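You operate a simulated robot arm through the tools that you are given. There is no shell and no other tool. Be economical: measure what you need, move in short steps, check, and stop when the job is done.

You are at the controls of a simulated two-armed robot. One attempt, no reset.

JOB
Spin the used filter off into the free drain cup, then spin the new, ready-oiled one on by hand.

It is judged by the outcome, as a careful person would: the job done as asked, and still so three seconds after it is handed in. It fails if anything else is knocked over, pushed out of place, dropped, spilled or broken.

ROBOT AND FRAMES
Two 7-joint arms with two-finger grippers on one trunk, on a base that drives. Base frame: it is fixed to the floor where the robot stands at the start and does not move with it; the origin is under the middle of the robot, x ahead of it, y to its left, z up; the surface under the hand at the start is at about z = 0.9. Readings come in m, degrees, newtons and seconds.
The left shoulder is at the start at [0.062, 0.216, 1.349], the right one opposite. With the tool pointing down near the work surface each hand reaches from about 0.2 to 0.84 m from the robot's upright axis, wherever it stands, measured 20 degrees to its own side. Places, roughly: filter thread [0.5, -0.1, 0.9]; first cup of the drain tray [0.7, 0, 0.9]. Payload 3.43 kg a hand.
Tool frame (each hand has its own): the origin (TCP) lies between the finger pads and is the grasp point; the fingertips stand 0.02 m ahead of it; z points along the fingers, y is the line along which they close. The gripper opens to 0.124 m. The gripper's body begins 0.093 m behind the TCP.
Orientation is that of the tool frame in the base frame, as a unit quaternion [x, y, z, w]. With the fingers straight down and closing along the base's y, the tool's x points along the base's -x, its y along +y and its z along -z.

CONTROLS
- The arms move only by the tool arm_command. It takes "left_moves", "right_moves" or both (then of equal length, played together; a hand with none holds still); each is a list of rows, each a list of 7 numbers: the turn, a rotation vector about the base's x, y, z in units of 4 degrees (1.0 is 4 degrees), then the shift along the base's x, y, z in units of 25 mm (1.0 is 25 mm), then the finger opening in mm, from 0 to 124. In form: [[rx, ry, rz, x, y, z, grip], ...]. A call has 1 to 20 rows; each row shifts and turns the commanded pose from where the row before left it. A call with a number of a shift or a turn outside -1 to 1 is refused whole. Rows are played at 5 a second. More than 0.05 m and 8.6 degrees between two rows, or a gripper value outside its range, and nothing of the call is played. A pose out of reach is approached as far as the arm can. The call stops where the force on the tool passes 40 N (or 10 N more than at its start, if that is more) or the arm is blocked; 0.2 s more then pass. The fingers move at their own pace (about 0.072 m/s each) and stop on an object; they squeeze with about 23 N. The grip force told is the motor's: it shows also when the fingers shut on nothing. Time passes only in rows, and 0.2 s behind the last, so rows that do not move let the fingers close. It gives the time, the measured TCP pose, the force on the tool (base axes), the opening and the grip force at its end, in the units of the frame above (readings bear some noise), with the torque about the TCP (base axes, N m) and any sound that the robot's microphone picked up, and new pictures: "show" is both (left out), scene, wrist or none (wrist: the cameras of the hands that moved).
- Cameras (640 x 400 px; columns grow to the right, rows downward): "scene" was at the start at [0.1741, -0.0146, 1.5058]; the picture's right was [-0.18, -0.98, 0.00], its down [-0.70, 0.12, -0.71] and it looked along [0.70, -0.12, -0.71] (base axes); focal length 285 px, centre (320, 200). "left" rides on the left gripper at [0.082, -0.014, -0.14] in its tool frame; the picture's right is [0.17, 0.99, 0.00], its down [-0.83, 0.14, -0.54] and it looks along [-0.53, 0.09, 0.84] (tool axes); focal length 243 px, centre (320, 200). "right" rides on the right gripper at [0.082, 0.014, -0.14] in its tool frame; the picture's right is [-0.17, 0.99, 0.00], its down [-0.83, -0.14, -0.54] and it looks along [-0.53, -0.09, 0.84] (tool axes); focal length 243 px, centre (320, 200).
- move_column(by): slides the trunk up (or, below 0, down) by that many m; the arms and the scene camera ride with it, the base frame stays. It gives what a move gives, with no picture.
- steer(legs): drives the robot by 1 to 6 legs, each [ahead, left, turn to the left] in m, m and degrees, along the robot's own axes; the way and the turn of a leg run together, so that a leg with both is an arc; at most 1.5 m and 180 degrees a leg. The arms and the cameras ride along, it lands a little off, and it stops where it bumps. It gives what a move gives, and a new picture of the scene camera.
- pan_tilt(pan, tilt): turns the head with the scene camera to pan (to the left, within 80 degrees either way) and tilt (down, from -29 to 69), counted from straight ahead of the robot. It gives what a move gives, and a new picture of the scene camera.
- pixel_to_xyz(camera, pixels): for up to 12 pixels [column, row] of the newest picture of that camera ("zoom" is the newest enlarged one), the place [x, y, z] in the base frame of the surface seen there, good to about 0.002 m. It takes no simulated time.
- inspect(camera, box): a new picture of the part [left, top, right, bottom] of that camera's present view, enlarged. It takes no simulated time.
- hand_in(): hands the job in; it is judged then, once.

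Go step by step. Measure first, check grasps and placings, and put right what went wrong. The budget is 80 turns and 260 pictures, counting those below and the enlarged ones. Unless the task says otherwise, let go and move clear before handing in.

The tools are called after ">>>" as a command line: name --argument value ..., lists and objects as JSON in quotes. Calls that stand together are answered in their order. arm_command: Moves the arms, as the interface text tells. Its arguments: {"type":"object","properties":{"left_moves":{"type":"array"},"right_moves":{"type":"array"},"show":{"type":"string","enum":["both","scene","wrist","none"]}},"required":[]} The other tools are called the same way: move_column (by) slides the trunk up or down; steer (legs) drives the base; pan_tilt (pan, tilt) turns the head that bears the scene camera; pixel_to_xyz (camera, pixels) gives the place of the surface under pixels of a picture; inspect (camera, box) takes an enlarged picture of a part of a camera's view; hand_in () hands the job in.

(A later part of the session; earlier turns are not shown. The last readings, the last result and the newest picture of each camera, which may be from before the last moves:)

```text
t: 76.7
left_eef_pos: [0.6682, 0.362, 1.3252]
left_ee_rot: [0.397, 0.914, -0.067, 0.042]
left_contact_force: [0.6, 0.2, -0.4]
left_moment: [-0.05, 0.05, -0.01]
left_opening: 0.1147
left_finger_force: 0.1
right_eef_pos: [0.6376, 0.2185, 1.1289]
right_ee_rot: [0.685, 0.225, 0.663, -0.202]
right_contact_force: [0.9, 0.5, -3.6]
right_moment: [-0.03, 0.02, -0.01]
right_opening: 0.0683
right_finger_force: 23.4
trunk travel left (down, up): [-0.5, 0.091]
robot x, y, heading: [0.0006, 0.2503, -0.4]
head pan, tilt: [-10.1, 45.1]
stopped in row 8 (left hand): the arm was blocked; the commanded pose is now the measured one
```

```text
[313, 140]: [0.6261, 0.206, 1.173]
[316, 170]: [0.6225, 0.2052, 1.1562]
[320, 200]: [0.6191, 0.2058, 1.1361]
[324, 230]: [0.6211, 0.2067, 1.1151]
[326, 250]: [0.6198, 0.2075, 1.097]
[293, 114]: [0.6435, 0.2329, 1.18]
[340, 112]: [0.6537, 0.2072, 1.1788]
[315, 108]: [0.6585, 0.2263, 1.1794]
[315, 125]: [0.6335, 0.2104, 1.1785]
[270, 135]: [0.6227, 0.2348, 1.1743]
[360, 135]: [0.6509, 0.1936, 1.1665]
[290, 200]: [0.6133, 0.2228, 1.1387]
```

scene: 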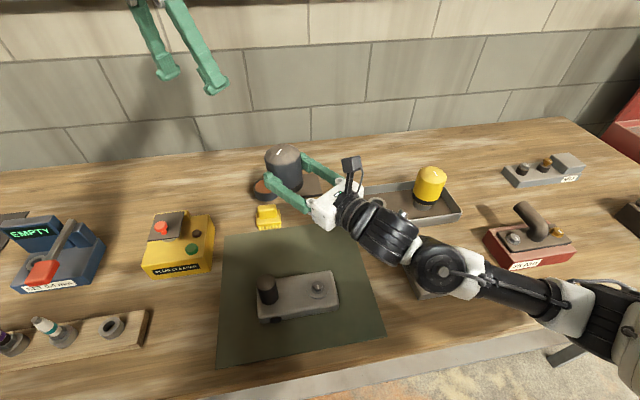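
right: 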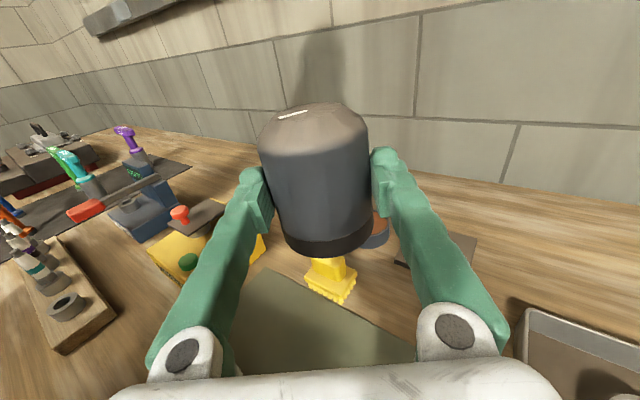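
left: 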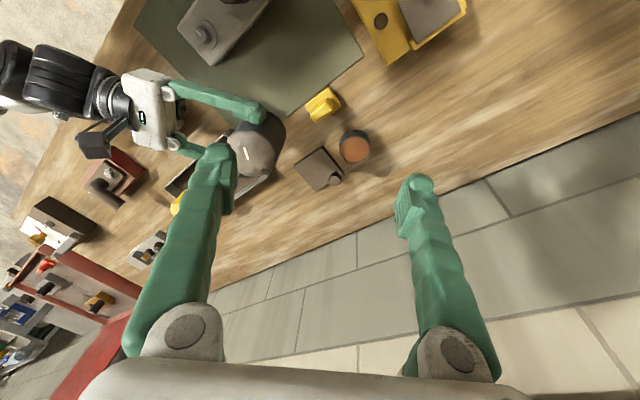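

The left arm is blocked when reaching that far inboard. I'll bring it back to y≈0.43, level, and carry the filter to y≈0.40 under it.

>>> arm_command --right_moves '[[0, 0, 0, 0, 0, 0, 60], [0, 0, 0, 0, 0, 0, 60], [0, 0, 0, 0, 0, 0, 60], [0, 0, 0, 0, 0.6, 0, 60], [0, 0, 0, 0, 0.6, 0, 60], [0, 0, 0, 0, 0.6, 0, 60], [0, 0, 0, 0, 0.6, 0, 60], [0, 0, 0, 0, 0.6, 0, 60], [0, 0, 0, 0, 0.6, 0, 60], [0, 0, 0, 0, 0.6, 0, 60], [0, 0, 0, 0, 0.6, 0, 60], [0, 0, 0, 0, 0.6, 0, 60], [0, 0, 0, 0, 0.6, 0, 60], [0, 0, 0, 0, 0.6, 0, 60], [0, 0, 0, 0, 0.4, 0, 60]]' --left_moves '[[0.38, 0.06, -0.37, -0.155, 0.45, -0.43, 115], [0.38, 0.06, -0.37, -0.155, 0.45, -0.43, 115], [0.38, 0.06, -0.37, -0.155, 0.45, -0.43, 115], [0.38, 0.06, -0.37, -0.155, 0.45, -0.43, 115], [0.38, 0.06, -0.37, -0.155, 0.45, -0.43, 115], [0.38, 0.06, -0.37, -0.155, 0.45, -0.43, 115], [0, 0, 0, 0, 0, 0, 115], [0, 0, 0, 0, 0, 0, 115], [0, 0, 0, 0, 0, 0, 115], [0, 0, 0, 0, 0, 0, 115], [0, 0, 0, 0, 0, 0, 115], [0, 0, 0, 0, 0, 0, 115], [0, 0, 0, 0, 0, 0, 115], [0, 0, 0, 0, 0, 0, 115], [0, 0, 0, 0, 0, 0, 115]]'

>>> pixel_to_xyz --camera "right" --pixels '[[316, 170], [320, 200], [324, 230], [326, 250], [315, 108], [315, 125], [290, 200], [350, 200]]'

```text
t: 79.9
left_eef_pos: [0.6428, 0.4234, 1.2627]
left_ee_rot: [0.468, 0.883, -0.001, -0.004]
left_contact_force: [0.2, 0.1, 0.3]
left_moment: [-0.01, -0.02, -0.02]
left_opening: 0.115
left_finger_force: 0.1
right_eef_pos: [0.6351, 0.3911, 1.1311]
right_ee_rot: [0.683, 0.224, 0.665, -0.203]
right_contact_force: [-0.8, 0.7, -4.0]
right_moment: [-0.05, 0.02, -0.03]
right_opening: 0.0682
right_finger_force: 22.9
trunk travel left (down, up): [-0.5, 0.091]
robot x, y, heading: [0.0006, 0.2487, -0.3]
head pan, tilt: [-10.1, 45.1]
```

scene: 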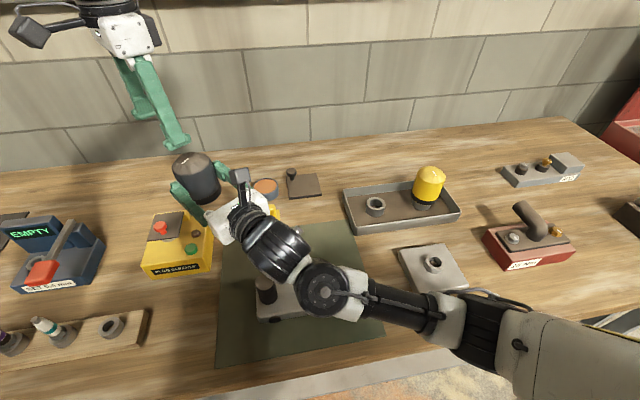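
right: 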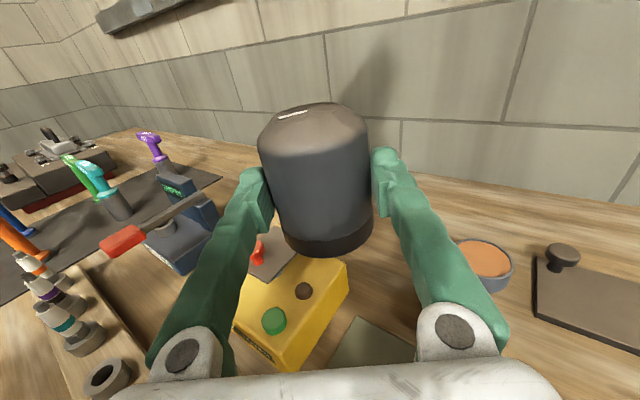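
left: 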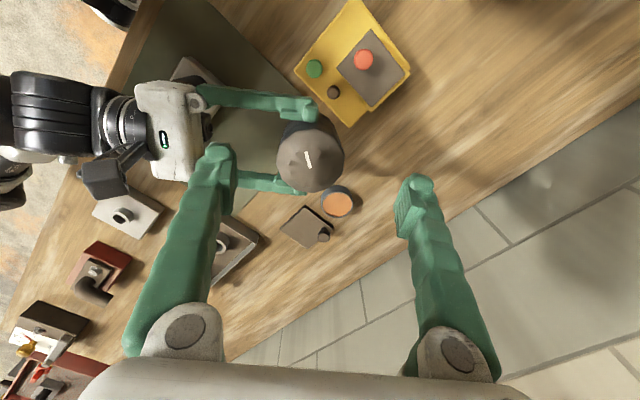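

```text
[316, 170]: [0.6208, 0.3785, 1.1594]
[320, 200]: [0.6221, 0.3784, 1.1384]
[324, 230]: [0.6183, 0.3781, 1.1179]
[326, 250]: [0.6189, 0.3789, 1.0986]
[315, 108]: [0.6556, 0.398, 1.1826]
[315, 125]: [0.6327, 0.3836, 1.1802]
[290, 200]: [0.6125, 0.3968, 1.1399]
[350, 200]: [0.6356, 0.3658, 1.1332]
```

The filter is upright with its axis at (0.649,0.399). The left hand moves 25 mm over and descends to straddle it, and then I check before closing.

>>> arm_command --left_moves '[[0, 0, 0, 0.24, -0.5, 0, 115], [0, 0, 0, 0, -0.49, 0, 115], [0, 0, 0, 0, 0, -0.93, 115], [0, 0, 0, 0, 0, -0.93, 115], [0, 0, 0, 0, 0, -0.93, 115], [0, 0, 0, 0, 0, -0.93, 115], [0, 0, 0, 0, 0, -0.9, 115]]'

>>> inspect --camera "scene" --box '[130, 80, 290, 240]'

```text
t: 81.5
left_eef_pos: [0.6497, 0.3985, 1.1461]
left_ee_rot: [0.469, 0.883, 0.0, -0.005]
left_contact_force: [0.1, -0.2, 0.4]
left_moment: [-0.01, 0.01, -0.03]
left_opening: 0.115
left_finger_force: 0.0
right_eef_pos: [0.637, 0.392, 1.1307]
right_ee_rot: [0.683, 0.223, 0.665, -0.202]
right_contact_force: [0.5, -0.7, -3.6]
right_moment: [-0.07, 0.05, -0.01]
right_opening: 0.0683
right_finger_force: 23.2
trunk travel left (down, up): [-0.5, 0.091]
robot x, y, heading: [-0.0012, 0.2472, -0.2]
head pan, tilt: [-10.1, 45.1]
```

scene: 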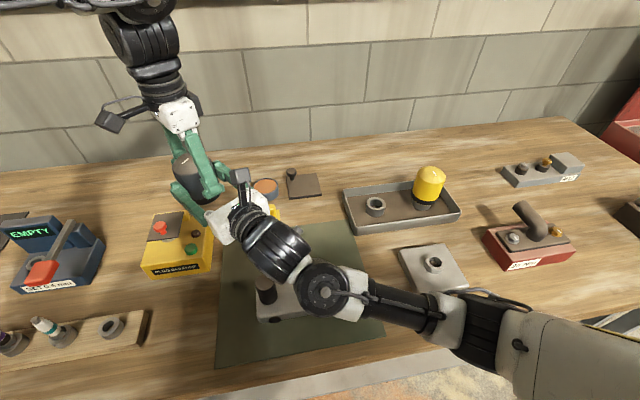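
left: 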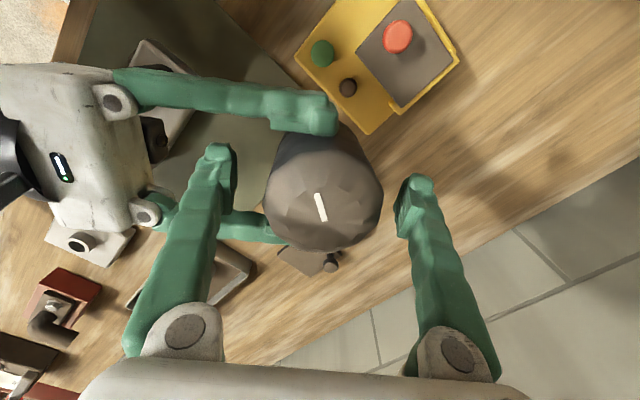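

```text
2.50 times, centred on (210, 160) of scene
```

zoom: 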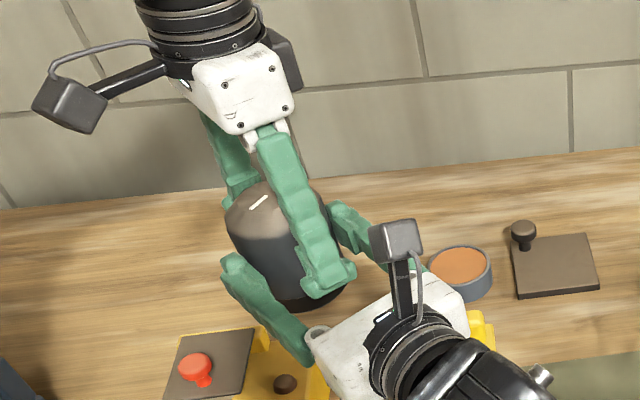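

The left fingers straddle the filter cleanly. Close the left, then check its force before releasing the right.

>>> arm_command --left_moves '[[0, 0, 0, 0, 0, 0, 85], [0, 0, 0, 0, 0, 0, 60], [0, 0, 0, 0, 0, 0, 60], [0, 0, 0, 0, 0, 0, 60], [0, 0, 0, 0, 0, 0, 60]]' --show "none"

```text
t: 82.7
left_eef_pos: [0.6487, 0.3998, 1.1476]
left_ee_rot: [0.47, 0.883, 0.0, -0.004]
left_contact_force: [8.6, 5.2, -0.6]
left_moment: [-0.27, 0.4, -0.1]
left_opening: 0.0702
left_finger_force: 23.2
right_eef_pos: [0.6354, 0.3904, 1.1316]
right_ee_rot: [0.683, 0.224, 0.665, -0.203]
right_contact_force: [-8.5, -6.1, -2.7]
right_moment: [0.34, -0.51, 0.08]
right_opening: 0.0683
right_finger_force: 22.5
trunk travel left (down, up): [-0.5, 0.091]
robot x, y, heading: [0.0004, 0.2535, 0.2]
head pan, tilt: [-10.1, 45.1]
```

The left hand holds at 70 mm with 23 N. I'll release the right and back it straight out along its own axis.

>>> arm_command --right_moves '[[0, 0, 0, 0, 0, 0, 90], [0, 0, 0, 0, 0, 0, 115], [0, 0, 0, 0, 0, 0, 118], [0, 0, 0, -0.66, -0.46, 0, 118], [0, 0, 0, -0.66, -0.46, 0, 118], [0, 0, 0, -0.66, -0.46, 0, 118], [0, 0, 0, -0.66, -0.46, 0, 118], [0, 0, 0, -0.66, -0.46, 0, 118], [0, 0, 0, -0.66, -0.46, 0, 118]]' --show "scene"

```text
t: 84.7
left_eef_pos: [0.6477, 0.3995, 1.1471]
left_ee_rot: [0.468, 0.884, -0.001, -0.004]
left_contact_force: [0.0, 0.8, -0.5]
left_moment: [0.01, -0.01, 0.03]
left_opening: 0.0698
left_finger_force: 23.4
right_eef_pos: [0.5362, 0.3218, 1.1315]
right_ee_rot: [0.683, 0.224, 0.665, -0.203]
right_contact_force: [0.2, 0.0, -0.2]
right_moment: [0.01, 0.05, -0.06]
right_opening: 0.1181
right_finger_force: 0.0
trunk travel left (down, up): [-0.5, 0.091]
robot x, y, heading: [-0.0003, 0.2484, -0.1]
head pan, tilt: [-10.1, 45.1]
```

scene: 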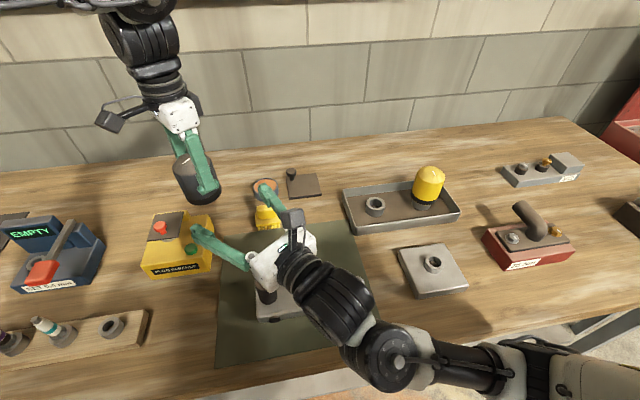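

The left now holds the filter alone. I'll fold the right hand back to pointing down and out to the right, and raise the left a little for the drive.

>>> arm_command --right_moves '[[-0.57, 0.82, 0, 0, -0.5, 0.3, 118], [-0.57, 0.82, 0, 0, -0.5, 0.3, 118], [-0.57, 0.82, 0, 0, -0.5, 0.3, 118], [-0.57, 0.82, 0, 0, -0.5, 0.3, 118], [-0.57, 0.82, 0, 0, -0.5, 0.3, 118], [-0.57, 0.82, 0, 0, -0.5, 0.3, 118], [-0.57, 0.82, 0, 0, -0.5, 0.3, 118], [-0.57, 0.82, 0, 0, -0.5, 0, 118], [-0.57, 0.82, 0, 0, -0.5, 0, 118], [-0.57, 0.82, 0, 0, -0.5, 0, 118], [-0.57, 0.82, 0, 0, -0.5, 0, 118], [-0.57, 0.82, 0, 0, -0.5, 0, 118], [-0.57, 0.82, 0, 0, -0.5, 0, 118], [-0.57, 0.82, 0, 0, -0.5, 0, 118], [-0.57, 0.82, 0, 0, -0.5, 0, 118], [-0.57, 0.82, 0, 0, -0.5, 0, 118], [-0.57, 0.82, 0, 0, -0.5, 0, 118], [-0.57, 0.82, 0, 0, -0.5, 0, 118], [-0.57, 0.82, 0, 0, -0.5, 0, 118], [-0.57, 0.82, 0, 0, -0.5, 0, 118]]' --left_moves '[[0, 0, 0, 0, 0, 0.3, 60], [0, 0, 0, 0, 0, 0.3, 60], [0, 0, 0, 0, 0, 0.3, 60], [0, 0, 0, 0, 0, 0.3, 60], [0, 0, 0, 0, 0, 0.3, 60], [0, 0, 0, 0, 0, 0.3, 60], [0, 0, 0, 0, 0, 0, 60], [0, 0, 0, 0, 0, 0, 60], [0, 0, 0, 0, 0, 0, 60], [0, 0, 0, 0, 0, 0, 60], [0, 0, 0, 0, 0, 0, 60], [0, 0, 0, 0, 0, 0, 60], [0, 0, 0, 0, 0, 0, 60], [0, 0, 0, 0, 0, 0, 60], [0, 0, 0, 0, 0, 0, 60], [0, 0, 0, 0, 0, 0, 60], [0, 0, 0, 0, 0, 0, 60], [0, 0, 0, 0, 0, 0, 60], [0, 0, 0, 0, 0, 0, 60], [0, 0, 0, 0, 0, 0, 60]]' --show "scene"

```text
t: 88.9
left_eef_pos: [0.6484, 0.3995, 1.1918]
left_ee_rot: [0.469, 0.883, 0.0, -0.004]
left_contact_force: [0.2, -0.1, -3.3]
left_moment: [-0.03, 0.0, 0.01]
left_opening: 0.0695
left_finger_force: 23.6
right_eef_pos: [0.5218, 0.109, 1.18]
right_ee_rot: [0.94, 0.323, 0.088, -0.071]
right_contact_force: [0.1, -0.3, -0.2]
right_moment: [-0.02, 0.01, 0.02]
right_opening: 0.1179
right_finger_force: 0.0
right hand out of reach, approached as far as the arm can: row 5, 6, 7
trunk travel left (down, up): [-0.5, 0.091]
robot x, y, heading: [0.0021, 0.2523, -0.1]
head pan, tilt: [-10.1, 45.1]
```

scene: 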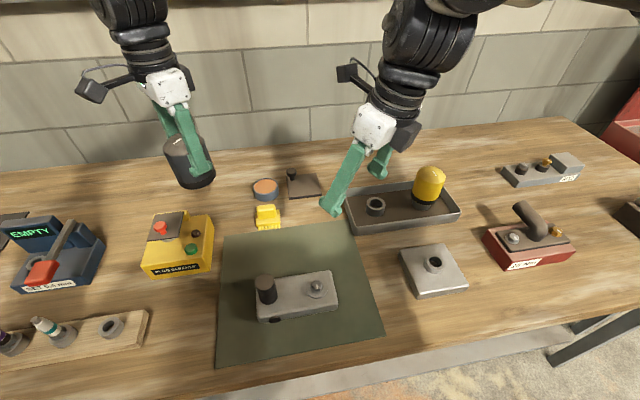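

The left bears 3.3 N, so the filter is secure. I'll level and move the right hand further right, then drive right 0.47 m so the left arm can reach the free cup.

>>> arm_command --right_moves '[[-0.55, 0.35, 0, 0, -0.8, 0.4, 118], [-0.55, 0.35, 0, 0, -0.8, 0.4, 118], [-0.55, 0.35, 0, 0, -0.8, 0.4, 118], [-0.55, 0.35, 0, 0, -0.8, 0.4, 118], [-0.55, 0.35, 0, 0, -0.8, 0.4, 118]]' --show "none"

>>> steer --legs '[[0, -0.47, 0]]'

```text
t: 90.1
left_eef_pos: [0.6478, 0.399, 1.1906]
left_ee_rot: [0.469, 0.883, -0.001, -0.004]
left_contact_force: [0.0, 0.4, -2.7]
left_moment: [0.01, -0.03, 0.02]
left_opening: 0.0696
left_finger_force: 23.4
right_eef_pos: [0.5213, 0.008, 1.2298]
right_ee_rot: [0.946, 0.324, 0.001, 0.0]
right_contact_force: [-0.1, -1.2, 0.0]
right_moment: [-0.01, 0.01, 0.06]
right_opening: 0.118
right_finger_force: 0.1
trunk travel left (down, up): [-0.5, 0.091]
robot x, y, heading: [-0.0002, 0.2476, -0.0]
head pan, tilt: [-10.1, 45.1]
```

```text
t: 96.8
left_eef_pos: [0.6465, -0.0718, 1.1907]
left_ee_rot: [0.468, 0.884, -0.001, -0.004]
left_contact_force: [-0.3, -0.6, -3.8]
left_moment: [0.01, 0.0, 0.03]
left_opening: 0.0694
left_finger_force: 22.5
right_eef_pos: [0.5209, -0.4623, 1.2299]
right_ee_rot: [0.946, 0.325, -0.001, 0.001]
right_contact_force: [0.2, 0.2, 0.1]
right_moment: [-0.02, 0.0, 0.0]
right_opening: 0.118
right_finger_force: 0.0
trunk travel left (down, up): [-0.5, 0.091]
robot x, y, heading: [-0.0005, -0.2219, -0.1]
head pan, tilt: [-10.1, 45.1]
```

scene: 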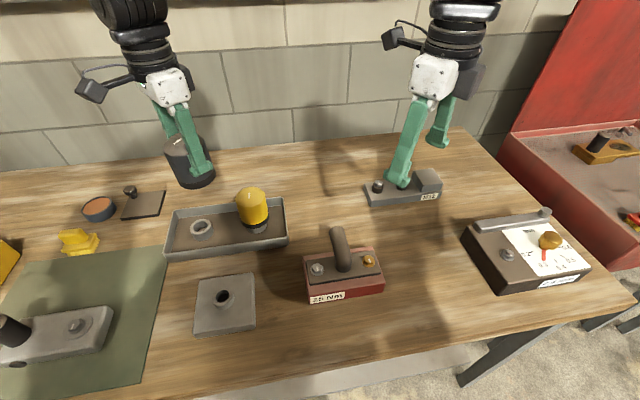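

The robot is at y=-0.22. I'll re-measure the free cup, the spigot plate, and the held filter's lower end from here.

>>> inspect --camera "scene" --box '[150, 130, 300, 250]'

>>> pixel_to_xyz --camera "zoom" --pixels '[[218, 378], [180, 408], [256, 405], [216, 432], [218, 392], [216, 425], [193, 404], [244, 402]]'

>>> inspect --camera "scene" --box '[180, 260, 270, 345]'

>>> inspect --camera "left" --box '[180, 80, 460, 280]'

```text
3.33 times, centred on (225, 190) of scene
```

zoom: 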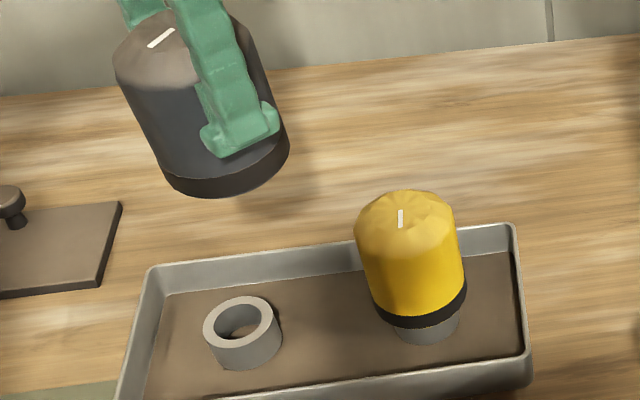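

```text
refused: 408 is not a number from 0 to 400
```

```text
4.71 times, centred on (225, 302) of scene
```

zoom: 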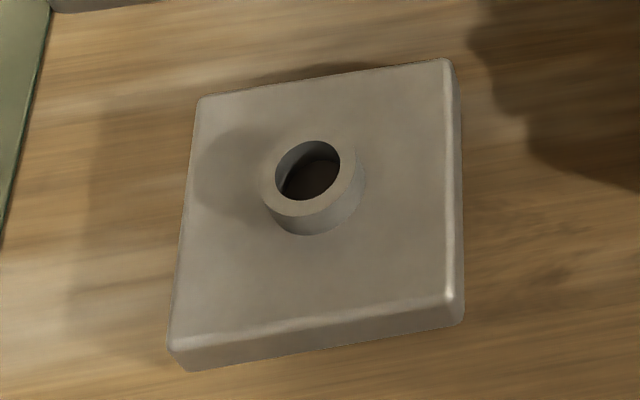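

```text
2.00 times, centred on (320, 180) of left
```

zoom: 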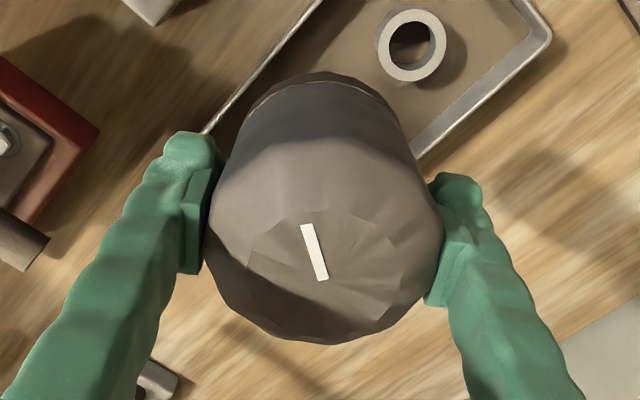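

>>> pixel_to_xyz --camera "zoom" --pixels '[[382, 45], [440, 43], [412, 14], [408, 74], [388, 64], [438, 24], [313, 250], [320, 130], [316, 90], [316, 77], [250, 150], [390, 140]]'

>>> pixel_to_xyz --camera "scene" --pixels '[[201, 220], [191, 227], [211, 226], [201, 233], [223, 290], [218, 299], [230, 298], [223, 305], [176, 165], [180, 178], [186, 188], [252, 192]]'

```text
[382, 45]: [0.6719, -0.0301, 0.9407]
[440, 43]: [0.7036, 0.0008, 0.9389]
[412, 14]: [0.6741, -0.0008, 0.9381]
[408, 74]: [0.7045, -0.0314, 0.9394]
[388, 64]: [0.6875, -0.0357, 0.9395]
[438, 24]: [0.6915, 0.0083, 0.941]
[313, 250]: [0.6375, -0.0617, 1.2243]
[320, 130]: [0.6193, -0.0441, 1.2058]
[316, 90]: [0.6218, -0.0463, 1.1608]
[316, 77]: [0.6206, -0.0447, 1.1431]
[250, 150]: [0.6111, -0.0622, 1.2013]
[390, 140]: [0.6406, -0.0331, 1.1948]
```

```text
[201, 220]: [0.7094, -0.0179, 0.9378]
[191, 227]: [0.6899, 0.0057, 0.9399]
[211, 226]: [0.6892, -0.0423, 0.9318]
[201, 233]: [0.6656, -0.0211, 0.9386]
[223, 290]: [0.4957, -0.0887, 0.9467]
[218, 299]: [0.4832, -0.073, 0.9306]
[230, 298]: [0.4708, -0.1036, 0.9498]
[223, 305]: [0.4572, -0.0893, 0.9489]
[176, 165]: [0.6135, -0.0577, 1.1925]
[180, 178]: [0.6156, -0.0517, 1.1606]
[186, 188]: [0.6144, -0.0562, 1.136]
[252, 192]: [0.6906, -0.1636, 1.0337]
```

Cup centre is (0.689,-0.015) with its rim at z 0.940. The held filter is vertical, its axis is at (0.6455,-0.070), and its bottom is about 57 mm below the TCP. Move above the cup and lower to just over the rim.

>>> arm_command --left_moves '[[0, 0, 0, 0.58, 0.73, 0, 60], [0, 0, 0, 0.58, 0.73, 0, 60], [0, 0, 0, 0.58, 0.74, 0, 60], [0, 0, 0, 0, 0, -1, 60], [0, 0, 0, 0, 0, -1, 60], [0, 0, 0, 0, 0, -1, 60], [0, 0, 0, 0, 0, -1, 60], [0, 0, 0, 0, 0, -1, 60], [0, 0, 0, 0, 0, -1, 60], [0, 0, 0, 0, 0, -0.5, 60], [0, 0, 0, 0, 0, -0.4, 60]]'

>>> inspect --camera "scene" --box '[150, 150, 300, 270]'

```text
t: 99.2
left_eef_pos: [0.6908, -0.0154, 1.0179]
left_ee_rot: [0.468, 0.884, 0.0, -0.004]
left_contact_force: [0.5, -0.4, -3.8]
left_moment: [-0.01, -0.04, -0.03]
left_opening: 0.0696
left_finger_force: 22.7
right_eef_pos: [0.5205, -0.4629, 1.2313]
right_ee_rot: [0.946, 0.324, 0.001, 0.001]
right_contact_force: [-0.5, 0.6, 0.0]
right_moment: [-0.02, 0.02, 0.03]
right_opening: 0.1181
right_finger_force: 0.1
trunk travel left (down, up): [-0.5, 0.091]
robot x, y, heading: [-0.0009, -0.2229, 0.1]
head pan, tilt: [-10.1, 45.1]
```

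scene: 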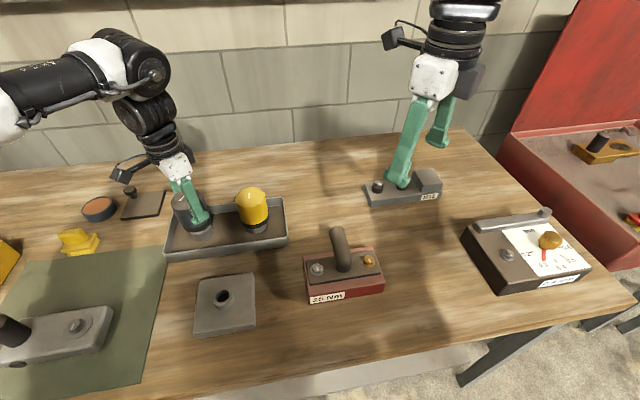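
left: 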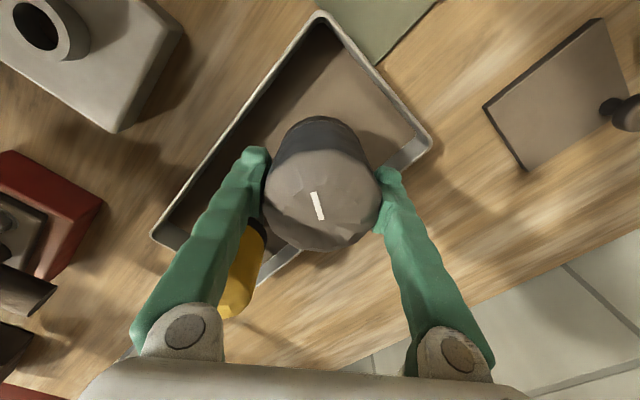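

```text
3.33 times, centred on (225, 210) of scene
```

zoom: 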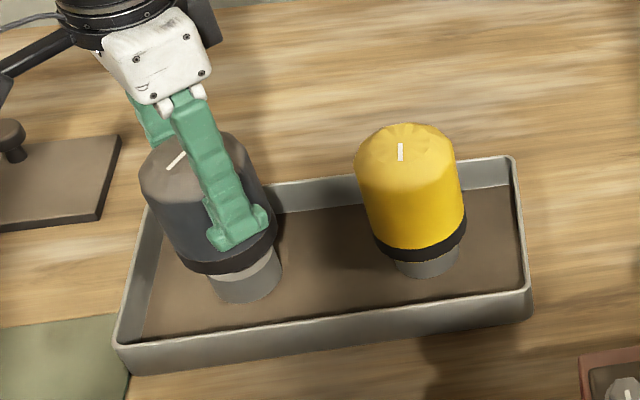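

The filter hangs centred just above the cup. Lower gently in 1.5 mm steps.

>>> arm_command --left_moves '[[0, 0, 0, -0.05, 0, -0.06, 60], [0, 0, 0, 0, 0, -0.06, 60], [0, 0, 0, 0, 0, -0.06, 60], [0, 0, 0, 0, 0, -0.06, 60], [0, 0, 0, 0, 0, -0.06, 60], [0, 0, 0, 0, 0, -0.06, 60], [0, 0, 0, 0, 0, -0.06, 60], [0, 0, 0, 0, 0, -0.06, 60], [0, 0, 0, 0, 0, -0.06, 60]]' --show "none"

>>> inspect --camera "scene" --box '[150, 150, 300, 270]'

```text
t: 101.2
left_eef_pos: [0.6889, -0.0161, 1.0051]
left_ee_rot: [0.469, 0.883, -0.001, -0.005]
left_contact_force: [-0.6, -0.6, -3.4]
left_moment: [-0.01, -0.03, 0.02]
left_opening: 0.0698
left_finger_force: 22.5
right_eef_pos: [0.5212, -0.4632, 1.2298]
right_ee_rot: [0.946, 0.325, 0.0, 0.001]
right_contact_force: [0.4, -0.1, 0.8]
right_moment: [-0.02, -0.02, 0.01]
right_opening: 0.1177
right_finger_force: 0.1
trunk travel left (down, up): [-0.5, 0.091]
robot x, y, heading: [-0.0006, -0.221, -0.0]
head pan, tilt: [-10.1, 45.1]
```

```text
3.33 times, centred on (225, 210) of scene
```

zoom: 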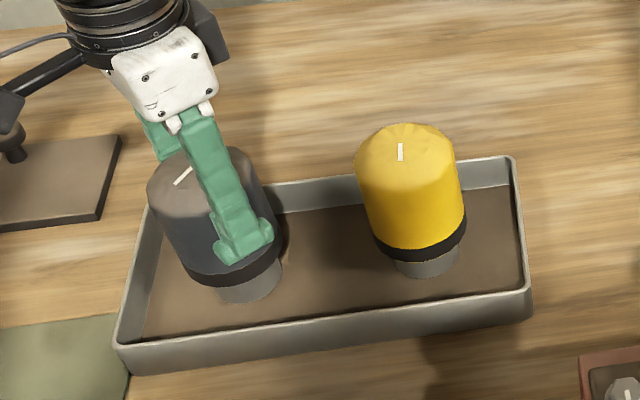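

Still no contact (Fz -3.4). Continue down in 1.25 mm steps.

>>> arm_command --left_moves '[[0, 0, 0, 0, 0, -0.05, 60], [0, 0, 0, 0, 0, -0.05, 60], [0, 0, 0, 0, 0, -0.05, 60], [0, 0, 0, 0, 0, -0.05, 60], [0, 0, 0, 0, 0, 0, 60]]' --show "none"

>>> arm_command --left_moves '[[0, 0, 0, 0, 0, -0.04, 60], [0, 0, 0, 0, 0, -0.04, 60], [0, 0, 0, 0, 0, 0, 60]]' --show "none"

>>> inspect --camera "scene" --box '[150, 150, 300, 270]'

```text
t: 102.4
left_eef_pos: [0.6887, -0.0165, 1.0033]
left_ee_rot: [0.469, 0.883, 0.0, -0.004]
left_contact_force: [0.6, 0.6, 12.0]
left_moment: [0.44, 0.28, -0.01]
left_opening: 0.0693
left_finger_force: 22.9
right_eef_pos: [0.5202, -0.4614, 1.2301]
right_ee_rot: [0.946, 0.325, 0.001, 0.001]
right_contact_force: [0.6, -0.7, -1.0]
right_moment: [-0.03, -0.01, -0.02]
right_opening: 0.1178
right_finger_force: 0.0
trunk travel left (down, up): [-0.5, 0.091]
robot x, y, heading: [-0.0062, -0.2224, -0.3]
head pan, tilt: [-10.1, 45.1]
```

```text
t: 103.2
left_eef_pos: [0.689, -0.0174, 1.0022]
left_ee_rot: [0.469, 0.883, 0.0, -0.002]
left_contact_force: [6.6, -1.1, 20.8]
left_moment: [0.1, -0.23, -0.07]
left_opening: 0.0696
left_finger_force: 22.7
right_eef_pos: [0.519, -0.4637, 1.2307]
right_ee_rot: [0.946, 0.325, 0.0, 0.001]
right_contact_force: [0.7, 0.5, -0.5]
right_moment: [0.01, 0.01, 0.02]
right_opening: 0.1181
right_finger_force: 0.1
trunk travel left (down, up): [-0.5, 0.091]
robot x, y, heading: [0.0005, -0.2219, -0.2]
head pan, tilt: [-10.1, 45.1]
```

```text
3.33 times, centred on (225, 210) of scene
```

zoom: 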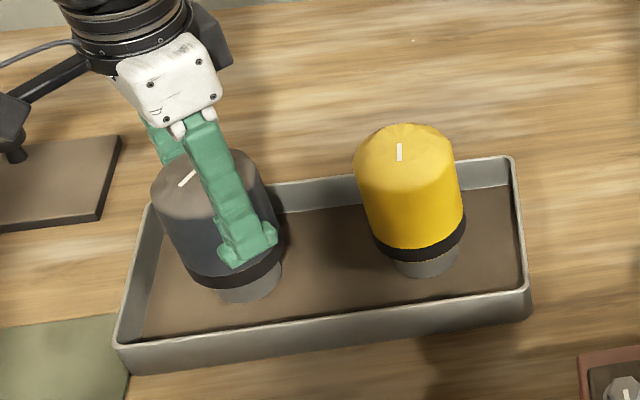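

Contact at z 1.002, which puts the cap at 1.036 like the yellow one, so it's seated. Relieve the load slightly and open the fingers.

>>> arm_command --left_moves '[[0, 0, 0, 0, 0, 0.06, 60], [0, 0, 0, 0, 0, 0, 72], [0, 0, 0, 0, 0, 0, 76], [0, 0, 0, 0, 0, 0, 80], [0, 0, 0, 0, 0, 0, 90], [0, 0, 0, 0, 0, 0, 105]]'

>>> inspect --camera "scene" --box '[150, 150, 300, 270]'

```text
t: 104.6
left_eef_pos: [0.6895, -0.0156, 0.9996]
left_ee_rot: [0.469, 0.883, -0.001, -0.004]
left_contact_force: [-0.2, -0.5, -0.1]
left_moment: [0.01, 0.02, 0.01]
left_opening: 0.1052
left_finger_force: 0.1
right_eef_pos: [0.5199, -0.4629, 1.231]
right_ee_rot: [0.946, 0.325, 0.0, 0.0]
right_contact_force: [-0.4, -0.8, -0.3]
right_moment: [-0.02, -0.02, -0.04]
right_opening: 0.1177
right_finger_force: 0.1
trunk travel left (down, up): [-0.5, 0.091]
robot x, y, heading: [0.001, -0.222, 0.1]
head pan, tilt: [-10.1, 45.1]
```

scene: 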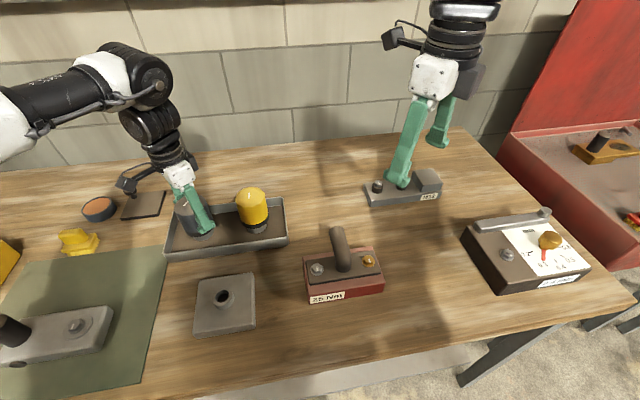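
left: 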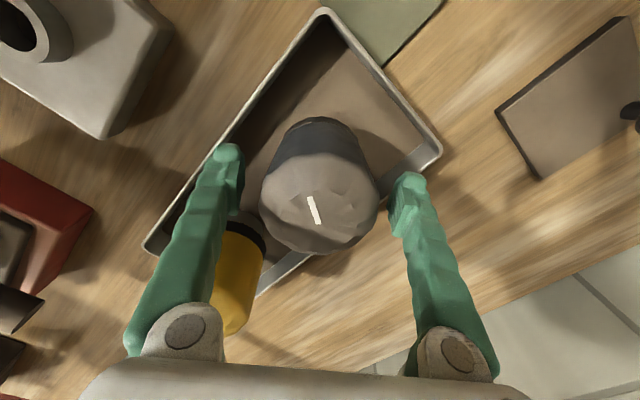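

```text
3.33 times, centred on (225, 210) of scene
```

zoom: 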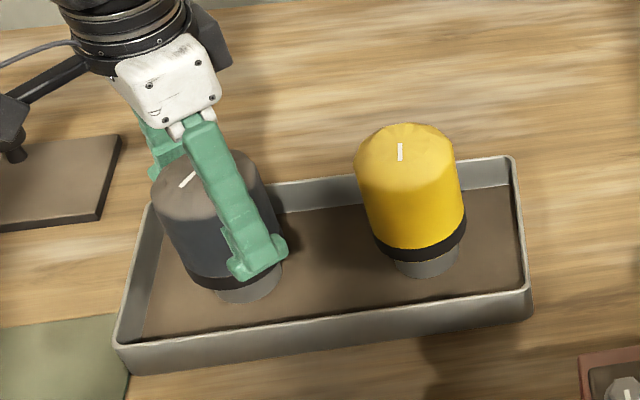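

The used filter stands on its cup. I'll raise the left hand straight up, turn it back to yaw ≈ -4°, and then drive 0.12 m right. In mirror image the left arm has about 340° of clockwise wrist travel from there.

>>> arm_command --left_moves '[[0, 0, 0, 0, 0, 0.5, 110], [0, 0, 0, 0, 0, 0.5, 110], [0, 0, 0, 0, 0, 1, 110], [0, 0, 0, 0, 0, 1, 110], [0, 0, 0, 0, 0, 1, 110], [0, 0, 0, 0, 0, 1, 110], [0, 0, 0, 0, 0, 1, 110], [0, 0, 0, 0, 0, 1, 110]]' --show "none"

>>> steer --legs '[[0, -0.12, 0]]'

>>> arm_command --left_moves '[[0, 0, 1, 0, 0, 0, 110], [0, 0, 1, 0, 0, 0, 110], [0, 0, 1, 0, 0, 0, 110], [0, 0, 1, 0, 0, 0, 110], [0, 0, 1, 0, 0, 0, 110], [0, 0, 1, 0, 0, 0, 110], [0, 0, 1, 0, 0, 0, 110], [0, 0, 1, 0, 0, 0, 110], [0, 0, 1, 0, 0, 0, 110], [0, 0, 1, 0, 0, 0, 110], [0, 0, 1, 0, 0, 0, 110], [0, 0, 1, 0, 0, 0, 110], [0, 0, 1, 0, 0, 0, 110]]'

```text
t: 106.4
left_eef_pos: [0.6894, -0.0172, 1.1765]
left_ee_rot: [0.468, 0.884, 0.0, -0.004]
left_contact_force: [-0.2, -0.5, 0.8]
left_moment: [0.0, -0.03, -0.02]
left_opening: 0.1101
left_finger_force: 0.2
right_eef_pos: [0.5198, -0.4629, 1.2306]
right_ee_rot: [0.946, 0.325, 0.001, 0.0]
right_contact_force: [-0.7, 0.0, -0.7]
right_moment: [0.04, -0.04, -0.01]
right_opening: 0.1179
right_finger_force: 0.1
trunk travel left (down, up): [-0.5, 0.091]
robot x, y, heading: [-0.0024, -0.2214, -0.3]
head pan, tilt: [-10.1, 45.1]
```

```text
t: 108.7
left_eef_pos: [0.6903, -0.1344, 1.1768]
left_ee_rot: [0.468, 0.884, 0.0, -0.004]
left_contact_force: [-0.5, -0.3, -0.8]
left_moment: [0.0, 0.0, -0.01]
left_opening: 0.1102
left_finger_force: 0.1
right_eef_pos: [0.5208, -0.5813, 1.2296]
right_ee_rot: [0.946, 0.325, 0.0, 0.001]
right_contact_force: [-0.8, 0.2, -0.1]
right_moment: [-0.03, 0.02, 0.05]
right_opening: 0.1183
right_finger_force: 0.2
trunk travel left (down, up): [-0.5, 0.091]
robot x, y, heading: [0.0023, -0.3417, 0.0]
head pan, tilt: [-10.1, 45.1]
```

scene: 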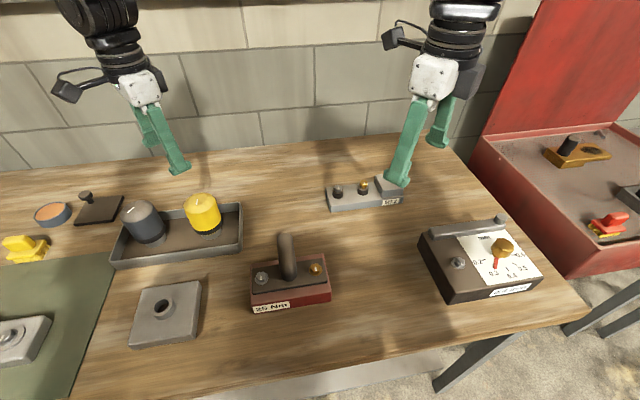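

```text
t: 111.5
left_eef_pos: [0.6895, -0.1349, 1.1767]
left_ee_rot: [0.033, 0.999, -0.002, -0.004]
left_contact_force: [0.4, 0.3, -0.7]
left_moment: [0.05, -0.02, 0.0]
left_opening: 0.1101
left_finger_force: 0.1
right_eef_pos: [0.5201, -0.5812, 1.2304]
right_ee_rot: [0.945, 0.326, 0.0, 0.001]
right_contact_force: [1.0, -0.6, 0.2]
right_moment: [0.0, 0.04, 0.03]
right_opening: 0.1179
right_finger_force: 0.0
trunk travel left (down, up): [-0.5, 0.091]
robot x, y, heading: [-0.0009, -0.3383, -0.0]
head pan, tilt: [-10.1, 45.1]
```

scene: 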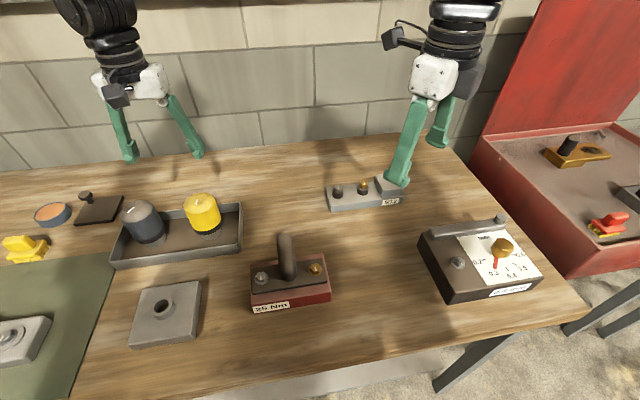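
left: 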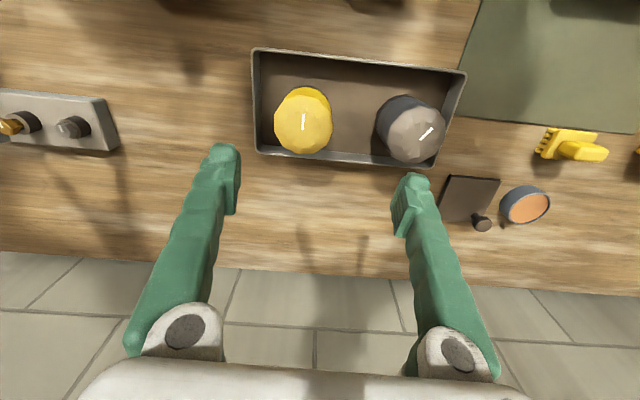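

Both filters stand upright in the tray. Measure the new filter's axis from both cameras, and the spigot too.

>>> pixel_to_xyz --camera "left" --pixels '[[303, 120], [277, 120], [330, 120], [303, 92], [303, 148], [285, 100], [322, 140], [303, 135], [410, 135], [390, 110]]'

>>> inspect --camera "scene" --box '[110, 180, 250, 350]'

>>> pixel_to_xyz --camera "scene" --pixels '[[163, 295], [154, 303], [172, 300], [163, 308], [155, 298], [170, 307], [186, 210], [203, 225], [217, 210], [203, 215], [203, 200], [205, 232]]'

```text
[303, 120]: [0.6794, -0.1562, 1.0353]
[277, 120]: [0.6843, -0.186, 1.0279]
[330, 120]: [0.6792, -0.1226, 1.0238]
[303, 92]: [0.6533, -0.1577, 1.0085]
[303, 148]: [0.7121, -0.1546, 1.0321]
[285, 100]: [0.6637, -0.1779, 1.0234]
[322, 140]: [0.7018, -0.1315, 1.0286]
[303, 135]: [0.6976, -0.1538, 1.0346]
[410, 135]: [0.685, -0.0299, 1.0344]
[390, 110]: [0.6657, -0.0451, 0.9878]
```

```text
2.35 times, centred on (180, 265) of scene
```

zoom: 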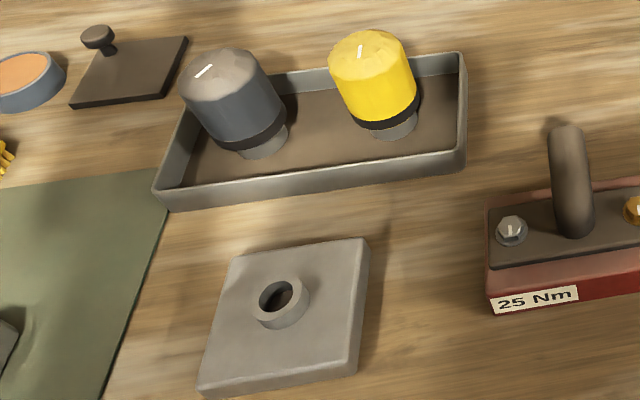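

```text
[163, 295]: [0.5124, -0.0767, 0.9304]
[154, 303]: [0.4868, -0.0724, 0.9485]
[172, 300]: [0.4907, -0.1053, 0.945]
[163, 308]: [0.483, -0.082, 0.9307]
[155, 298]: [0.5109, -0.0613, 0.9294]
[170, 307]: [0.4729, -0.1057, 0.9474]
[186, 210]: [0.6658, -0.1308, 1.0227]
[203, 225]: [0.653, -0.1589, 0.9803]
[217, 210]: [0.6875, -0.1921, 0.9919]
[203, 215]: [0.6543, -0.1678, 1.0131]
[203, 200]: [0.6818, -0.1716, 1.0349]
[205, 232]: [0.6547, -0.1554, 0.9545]
```

The new filter's axis is (0.687,-0.155). Centre the left hand there and descend to z≈1.0 with the fingers at 100 mm.

>>> arm_command --left_moves '[[0, 0, 0, -0.1, -0.8, 0, 100], [0, 0, 0, 0, 0, -1, 100], [0, 0, 0, 0, 0, -1, 100], [0, 0, 0, 0, 0, -1, 100], [0, 0, 0, 0, 0, -1, 100], [0, 0, 0, 0, 0, -1, 100], [0, 0, 0, 0, 0, -1, 100], [0, 0, 0, 0, 0, -1, 100], [0, 0, 0, 0, 0, 0, 85], [0, 0, 0, 0, 0, 0, 78]]'

```text
t: 113.7
left_eef_pos: [0.6866, -0.1548, 1.0024]
left_ee_rot: [0.034, 0.999, -0.002, -0.002]
left_contact_force: [-0.6, -0.1, -0.4]
left_moment: [-0.02, -0.01, 0.02]
left_opening: 0.0782
left_finger_force: 0.0
right_eef_pos: [0.5192, -0.5825, 1.23]
right_ee_rot: [0.945, 0.326, 0.001, 0.001]
right_contact_force: [0.0, -0.9, 0.0]
right_moment: [-0.02, -0.01, 0.03]
right_opening: 0.1183
right_finger_force: 0.0
trunk travel left (down, up): [-0.5, 0.091]
robot x, y, heading: [-0.0025, -0.3372, 0.1]
head pan, tilt: [-10.1, 45.1]
```

scene: 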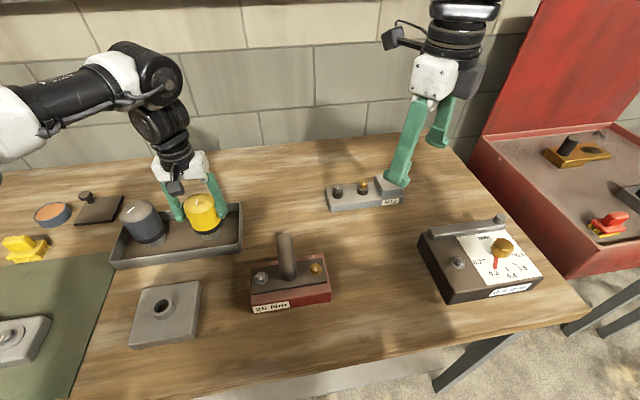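
left: 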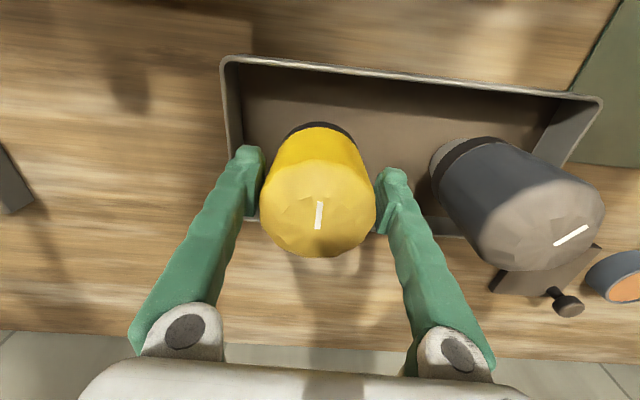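

Evenly straddled. Close and lift straight up slowly.

>>> arm_command --left_moves '[[0, 0, 0, 0, 0, 0, 60], [0, 0, 0, 0, 0, 0, 60], [0, 0, 0, 0, 0, 0, 60], [0, 0, 0, 0, 0, 0.4, 60], [0, 0, 0, 0, 0, 0.5, 60], [0, 0, 0, 0, 0, 1, 60], [0, 0, 0, 0, 0, 1, 60], [0, 0, 0, 0, 0, 1, 60]]'

>>> inspect --camera "scene" --box '[110, 140, 250, 260]'

```text
t: 115.5
left_eef_pos: [0.6861, -0.1557, 1.0985]
left_ee_rot: [0.034, 0.999, -0.003, -0.004]
left_contact_force: [0.9, -0.7, -3.1]
left_moment: [0.04, 0.02, -0.02]
left_opening: 0.0696
left_finger_force: 23.1
right_eef_pos: [0.5206, -0.5822, 1.2288]
right_ee_rot: [0.945, 0.326, 0.001, 0.0]
right_contact_force: [-0.4, -0.1, 0.2]
right_moment: [-0.01, -0.02, 0.01]
right_opening: 0.1182
right_finger_force: 0.1
trunk travel left (down, up): [-0.5, 0.091]
robot x, y, heading: [-0.0028, -0.3403, -0.2]
head pan, tilt: [-10.1, 45.1]
```

scene: 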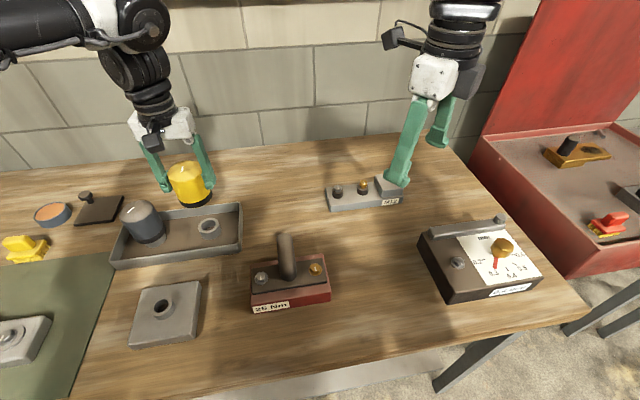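
left: 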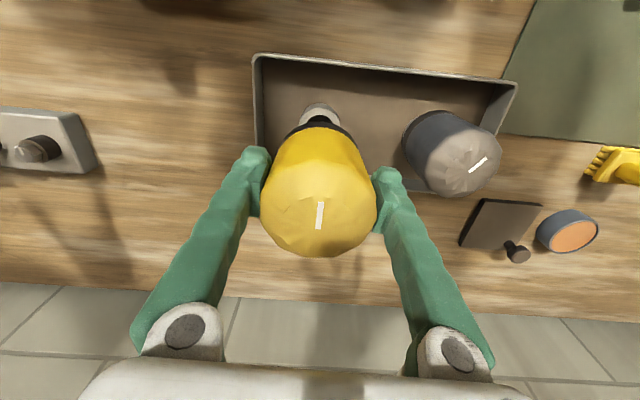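

```text
3.33 times, centred on (180, 200) of scene
```

zoom: 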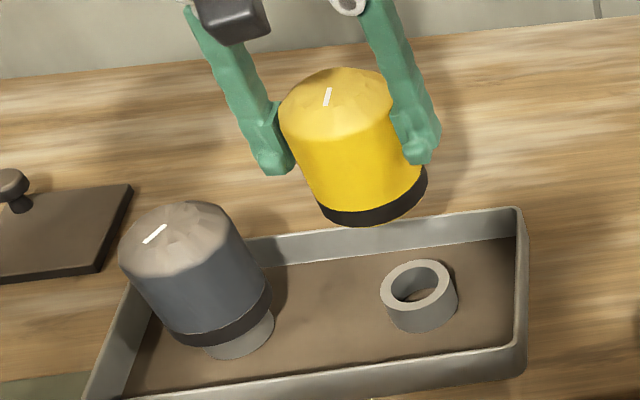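

Held at 69.6 mm with 3.1 N. I'll carry it part-way to x≈0.60 so the wrist camera can see the spigot for a precise axis.

>>> arm_command --left_moves '[[0, 0, 0, -0.7, 0.55, 0, 60], [0, 0, 0, -0.7, 0.55, 0, 60], [0, 0, 0, -0.7, 0.55, 0, 60], [0, 0, 0, -0.7, 0.55, 0, 60], [0, 0, 0, -0.7, 0.55, 0, 60]]'

>>> inspect --camera "left" --box '[240, 0, 420, 140]'

>>> inspect --camera "scene" --box '[120, 270, 210, 350]'

```text
t: 116.7
left_eef_pos: [0.5976, -0.0845, 1.0982]
left_ee_rot: [0.033, 0.999, -0.002, -0.003]
left_contact_force: [-0.7, -0.3, -3.6]
left_moment: [0.0, 0.02, 0.06]
left_opening: 0.0701
left_finger_force: 22.8
right_eef_pos: [0.5197, -0.5811, 1.2298]
right_ee_rot: [0.945, 0.326, 0.0, 0.001]
right_contact_force: [0.8, 0.6, 0.5]
right_moment: [0.01, 0.0, -0.01]
right_opening: 0.1178
right_finger_force: 0.0
trunk travel left (down, up): [-0.5, 0.091]
robot x, y, heading: [0.0023, -0.3393, 0.0]
head pan, tilt: [-10.1, 45.1]
```

scene: 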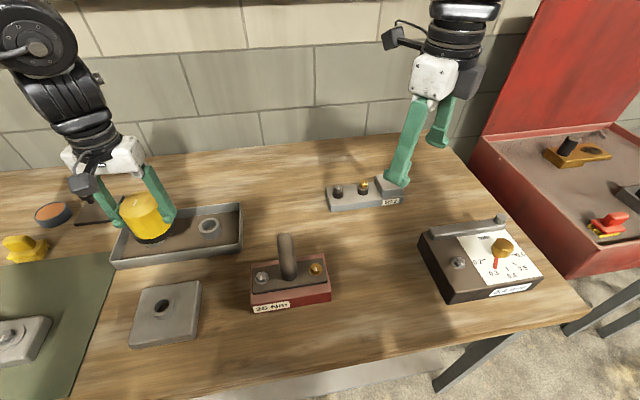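
left: 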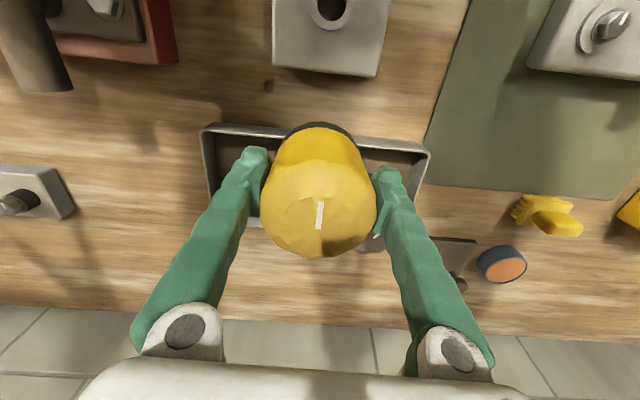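

```text
2.86 times, centred on (330, 70) of left
```

zoom: 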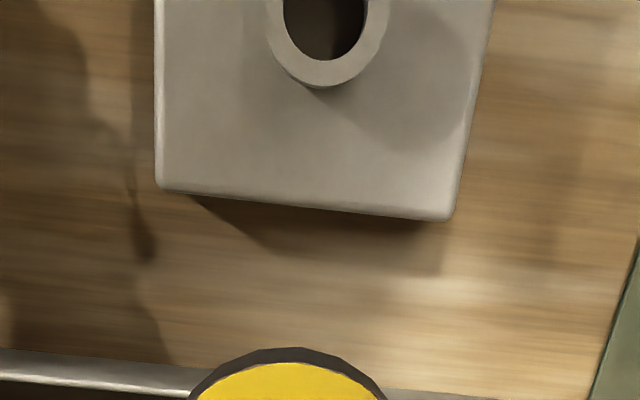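

```text
5.00 times, centred on (165, 310) of scene
```

zoom: 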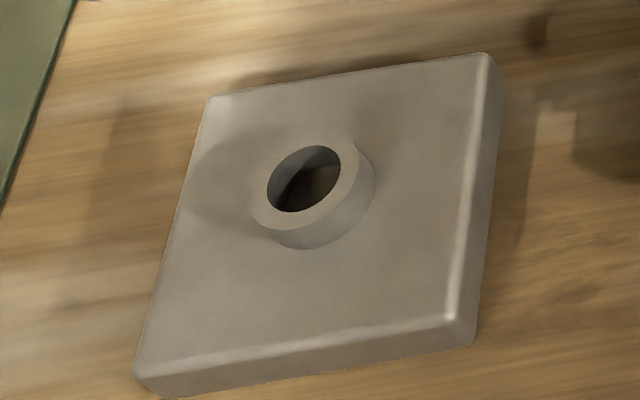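

Measure the spigot rim from this zoom.

>>> pixel_to_xyz --camera "zoom" --pixels '[[259, 200], [351, 165], [335, 143], [282, 222], [275, 160], [335, 205], [300, 143], [310, 220], [355, 180], [255, 190], [265, 215], [345, 150]]'

>>> pixel_to_xyz --camera "left" --pixels '[[312, 15], [331, 28], [349, 12], [318, 24], [343, 24], [320, 200], [320, 150], [320, 130], [285, 160], [355, 160], [300, 145], [340, 145]]'

```text
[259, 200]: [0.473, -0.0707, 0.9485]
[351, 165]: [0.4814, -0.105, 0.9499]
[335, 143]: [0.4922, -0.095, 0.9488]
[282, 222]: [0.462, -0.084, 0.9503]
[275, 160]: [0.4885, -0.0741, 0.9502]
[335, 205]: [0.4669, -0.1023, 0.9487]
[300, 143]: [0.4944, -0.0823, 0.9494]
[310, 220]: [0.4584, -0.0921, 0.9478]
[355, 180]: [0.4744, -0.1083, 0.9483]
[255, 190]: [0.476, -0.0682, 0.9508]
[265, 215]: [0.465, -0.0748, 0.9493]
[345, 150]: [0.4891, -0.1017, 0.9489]
```

```text
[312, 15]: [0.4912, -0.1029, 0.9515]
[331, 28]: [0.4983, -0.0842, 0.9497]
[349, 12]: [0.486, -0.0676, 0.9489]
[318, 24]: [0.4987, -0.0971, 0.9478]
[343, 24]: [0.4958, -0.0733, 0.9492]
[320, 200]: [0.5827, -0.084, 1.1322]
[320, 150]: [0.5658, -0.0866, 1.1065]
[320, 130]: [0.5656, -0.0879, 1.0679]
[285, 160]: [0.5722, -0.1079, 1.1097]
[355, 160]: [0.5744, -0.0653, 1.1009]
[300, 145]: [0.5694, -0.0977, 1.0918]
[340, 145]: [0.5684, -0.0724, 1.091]
```

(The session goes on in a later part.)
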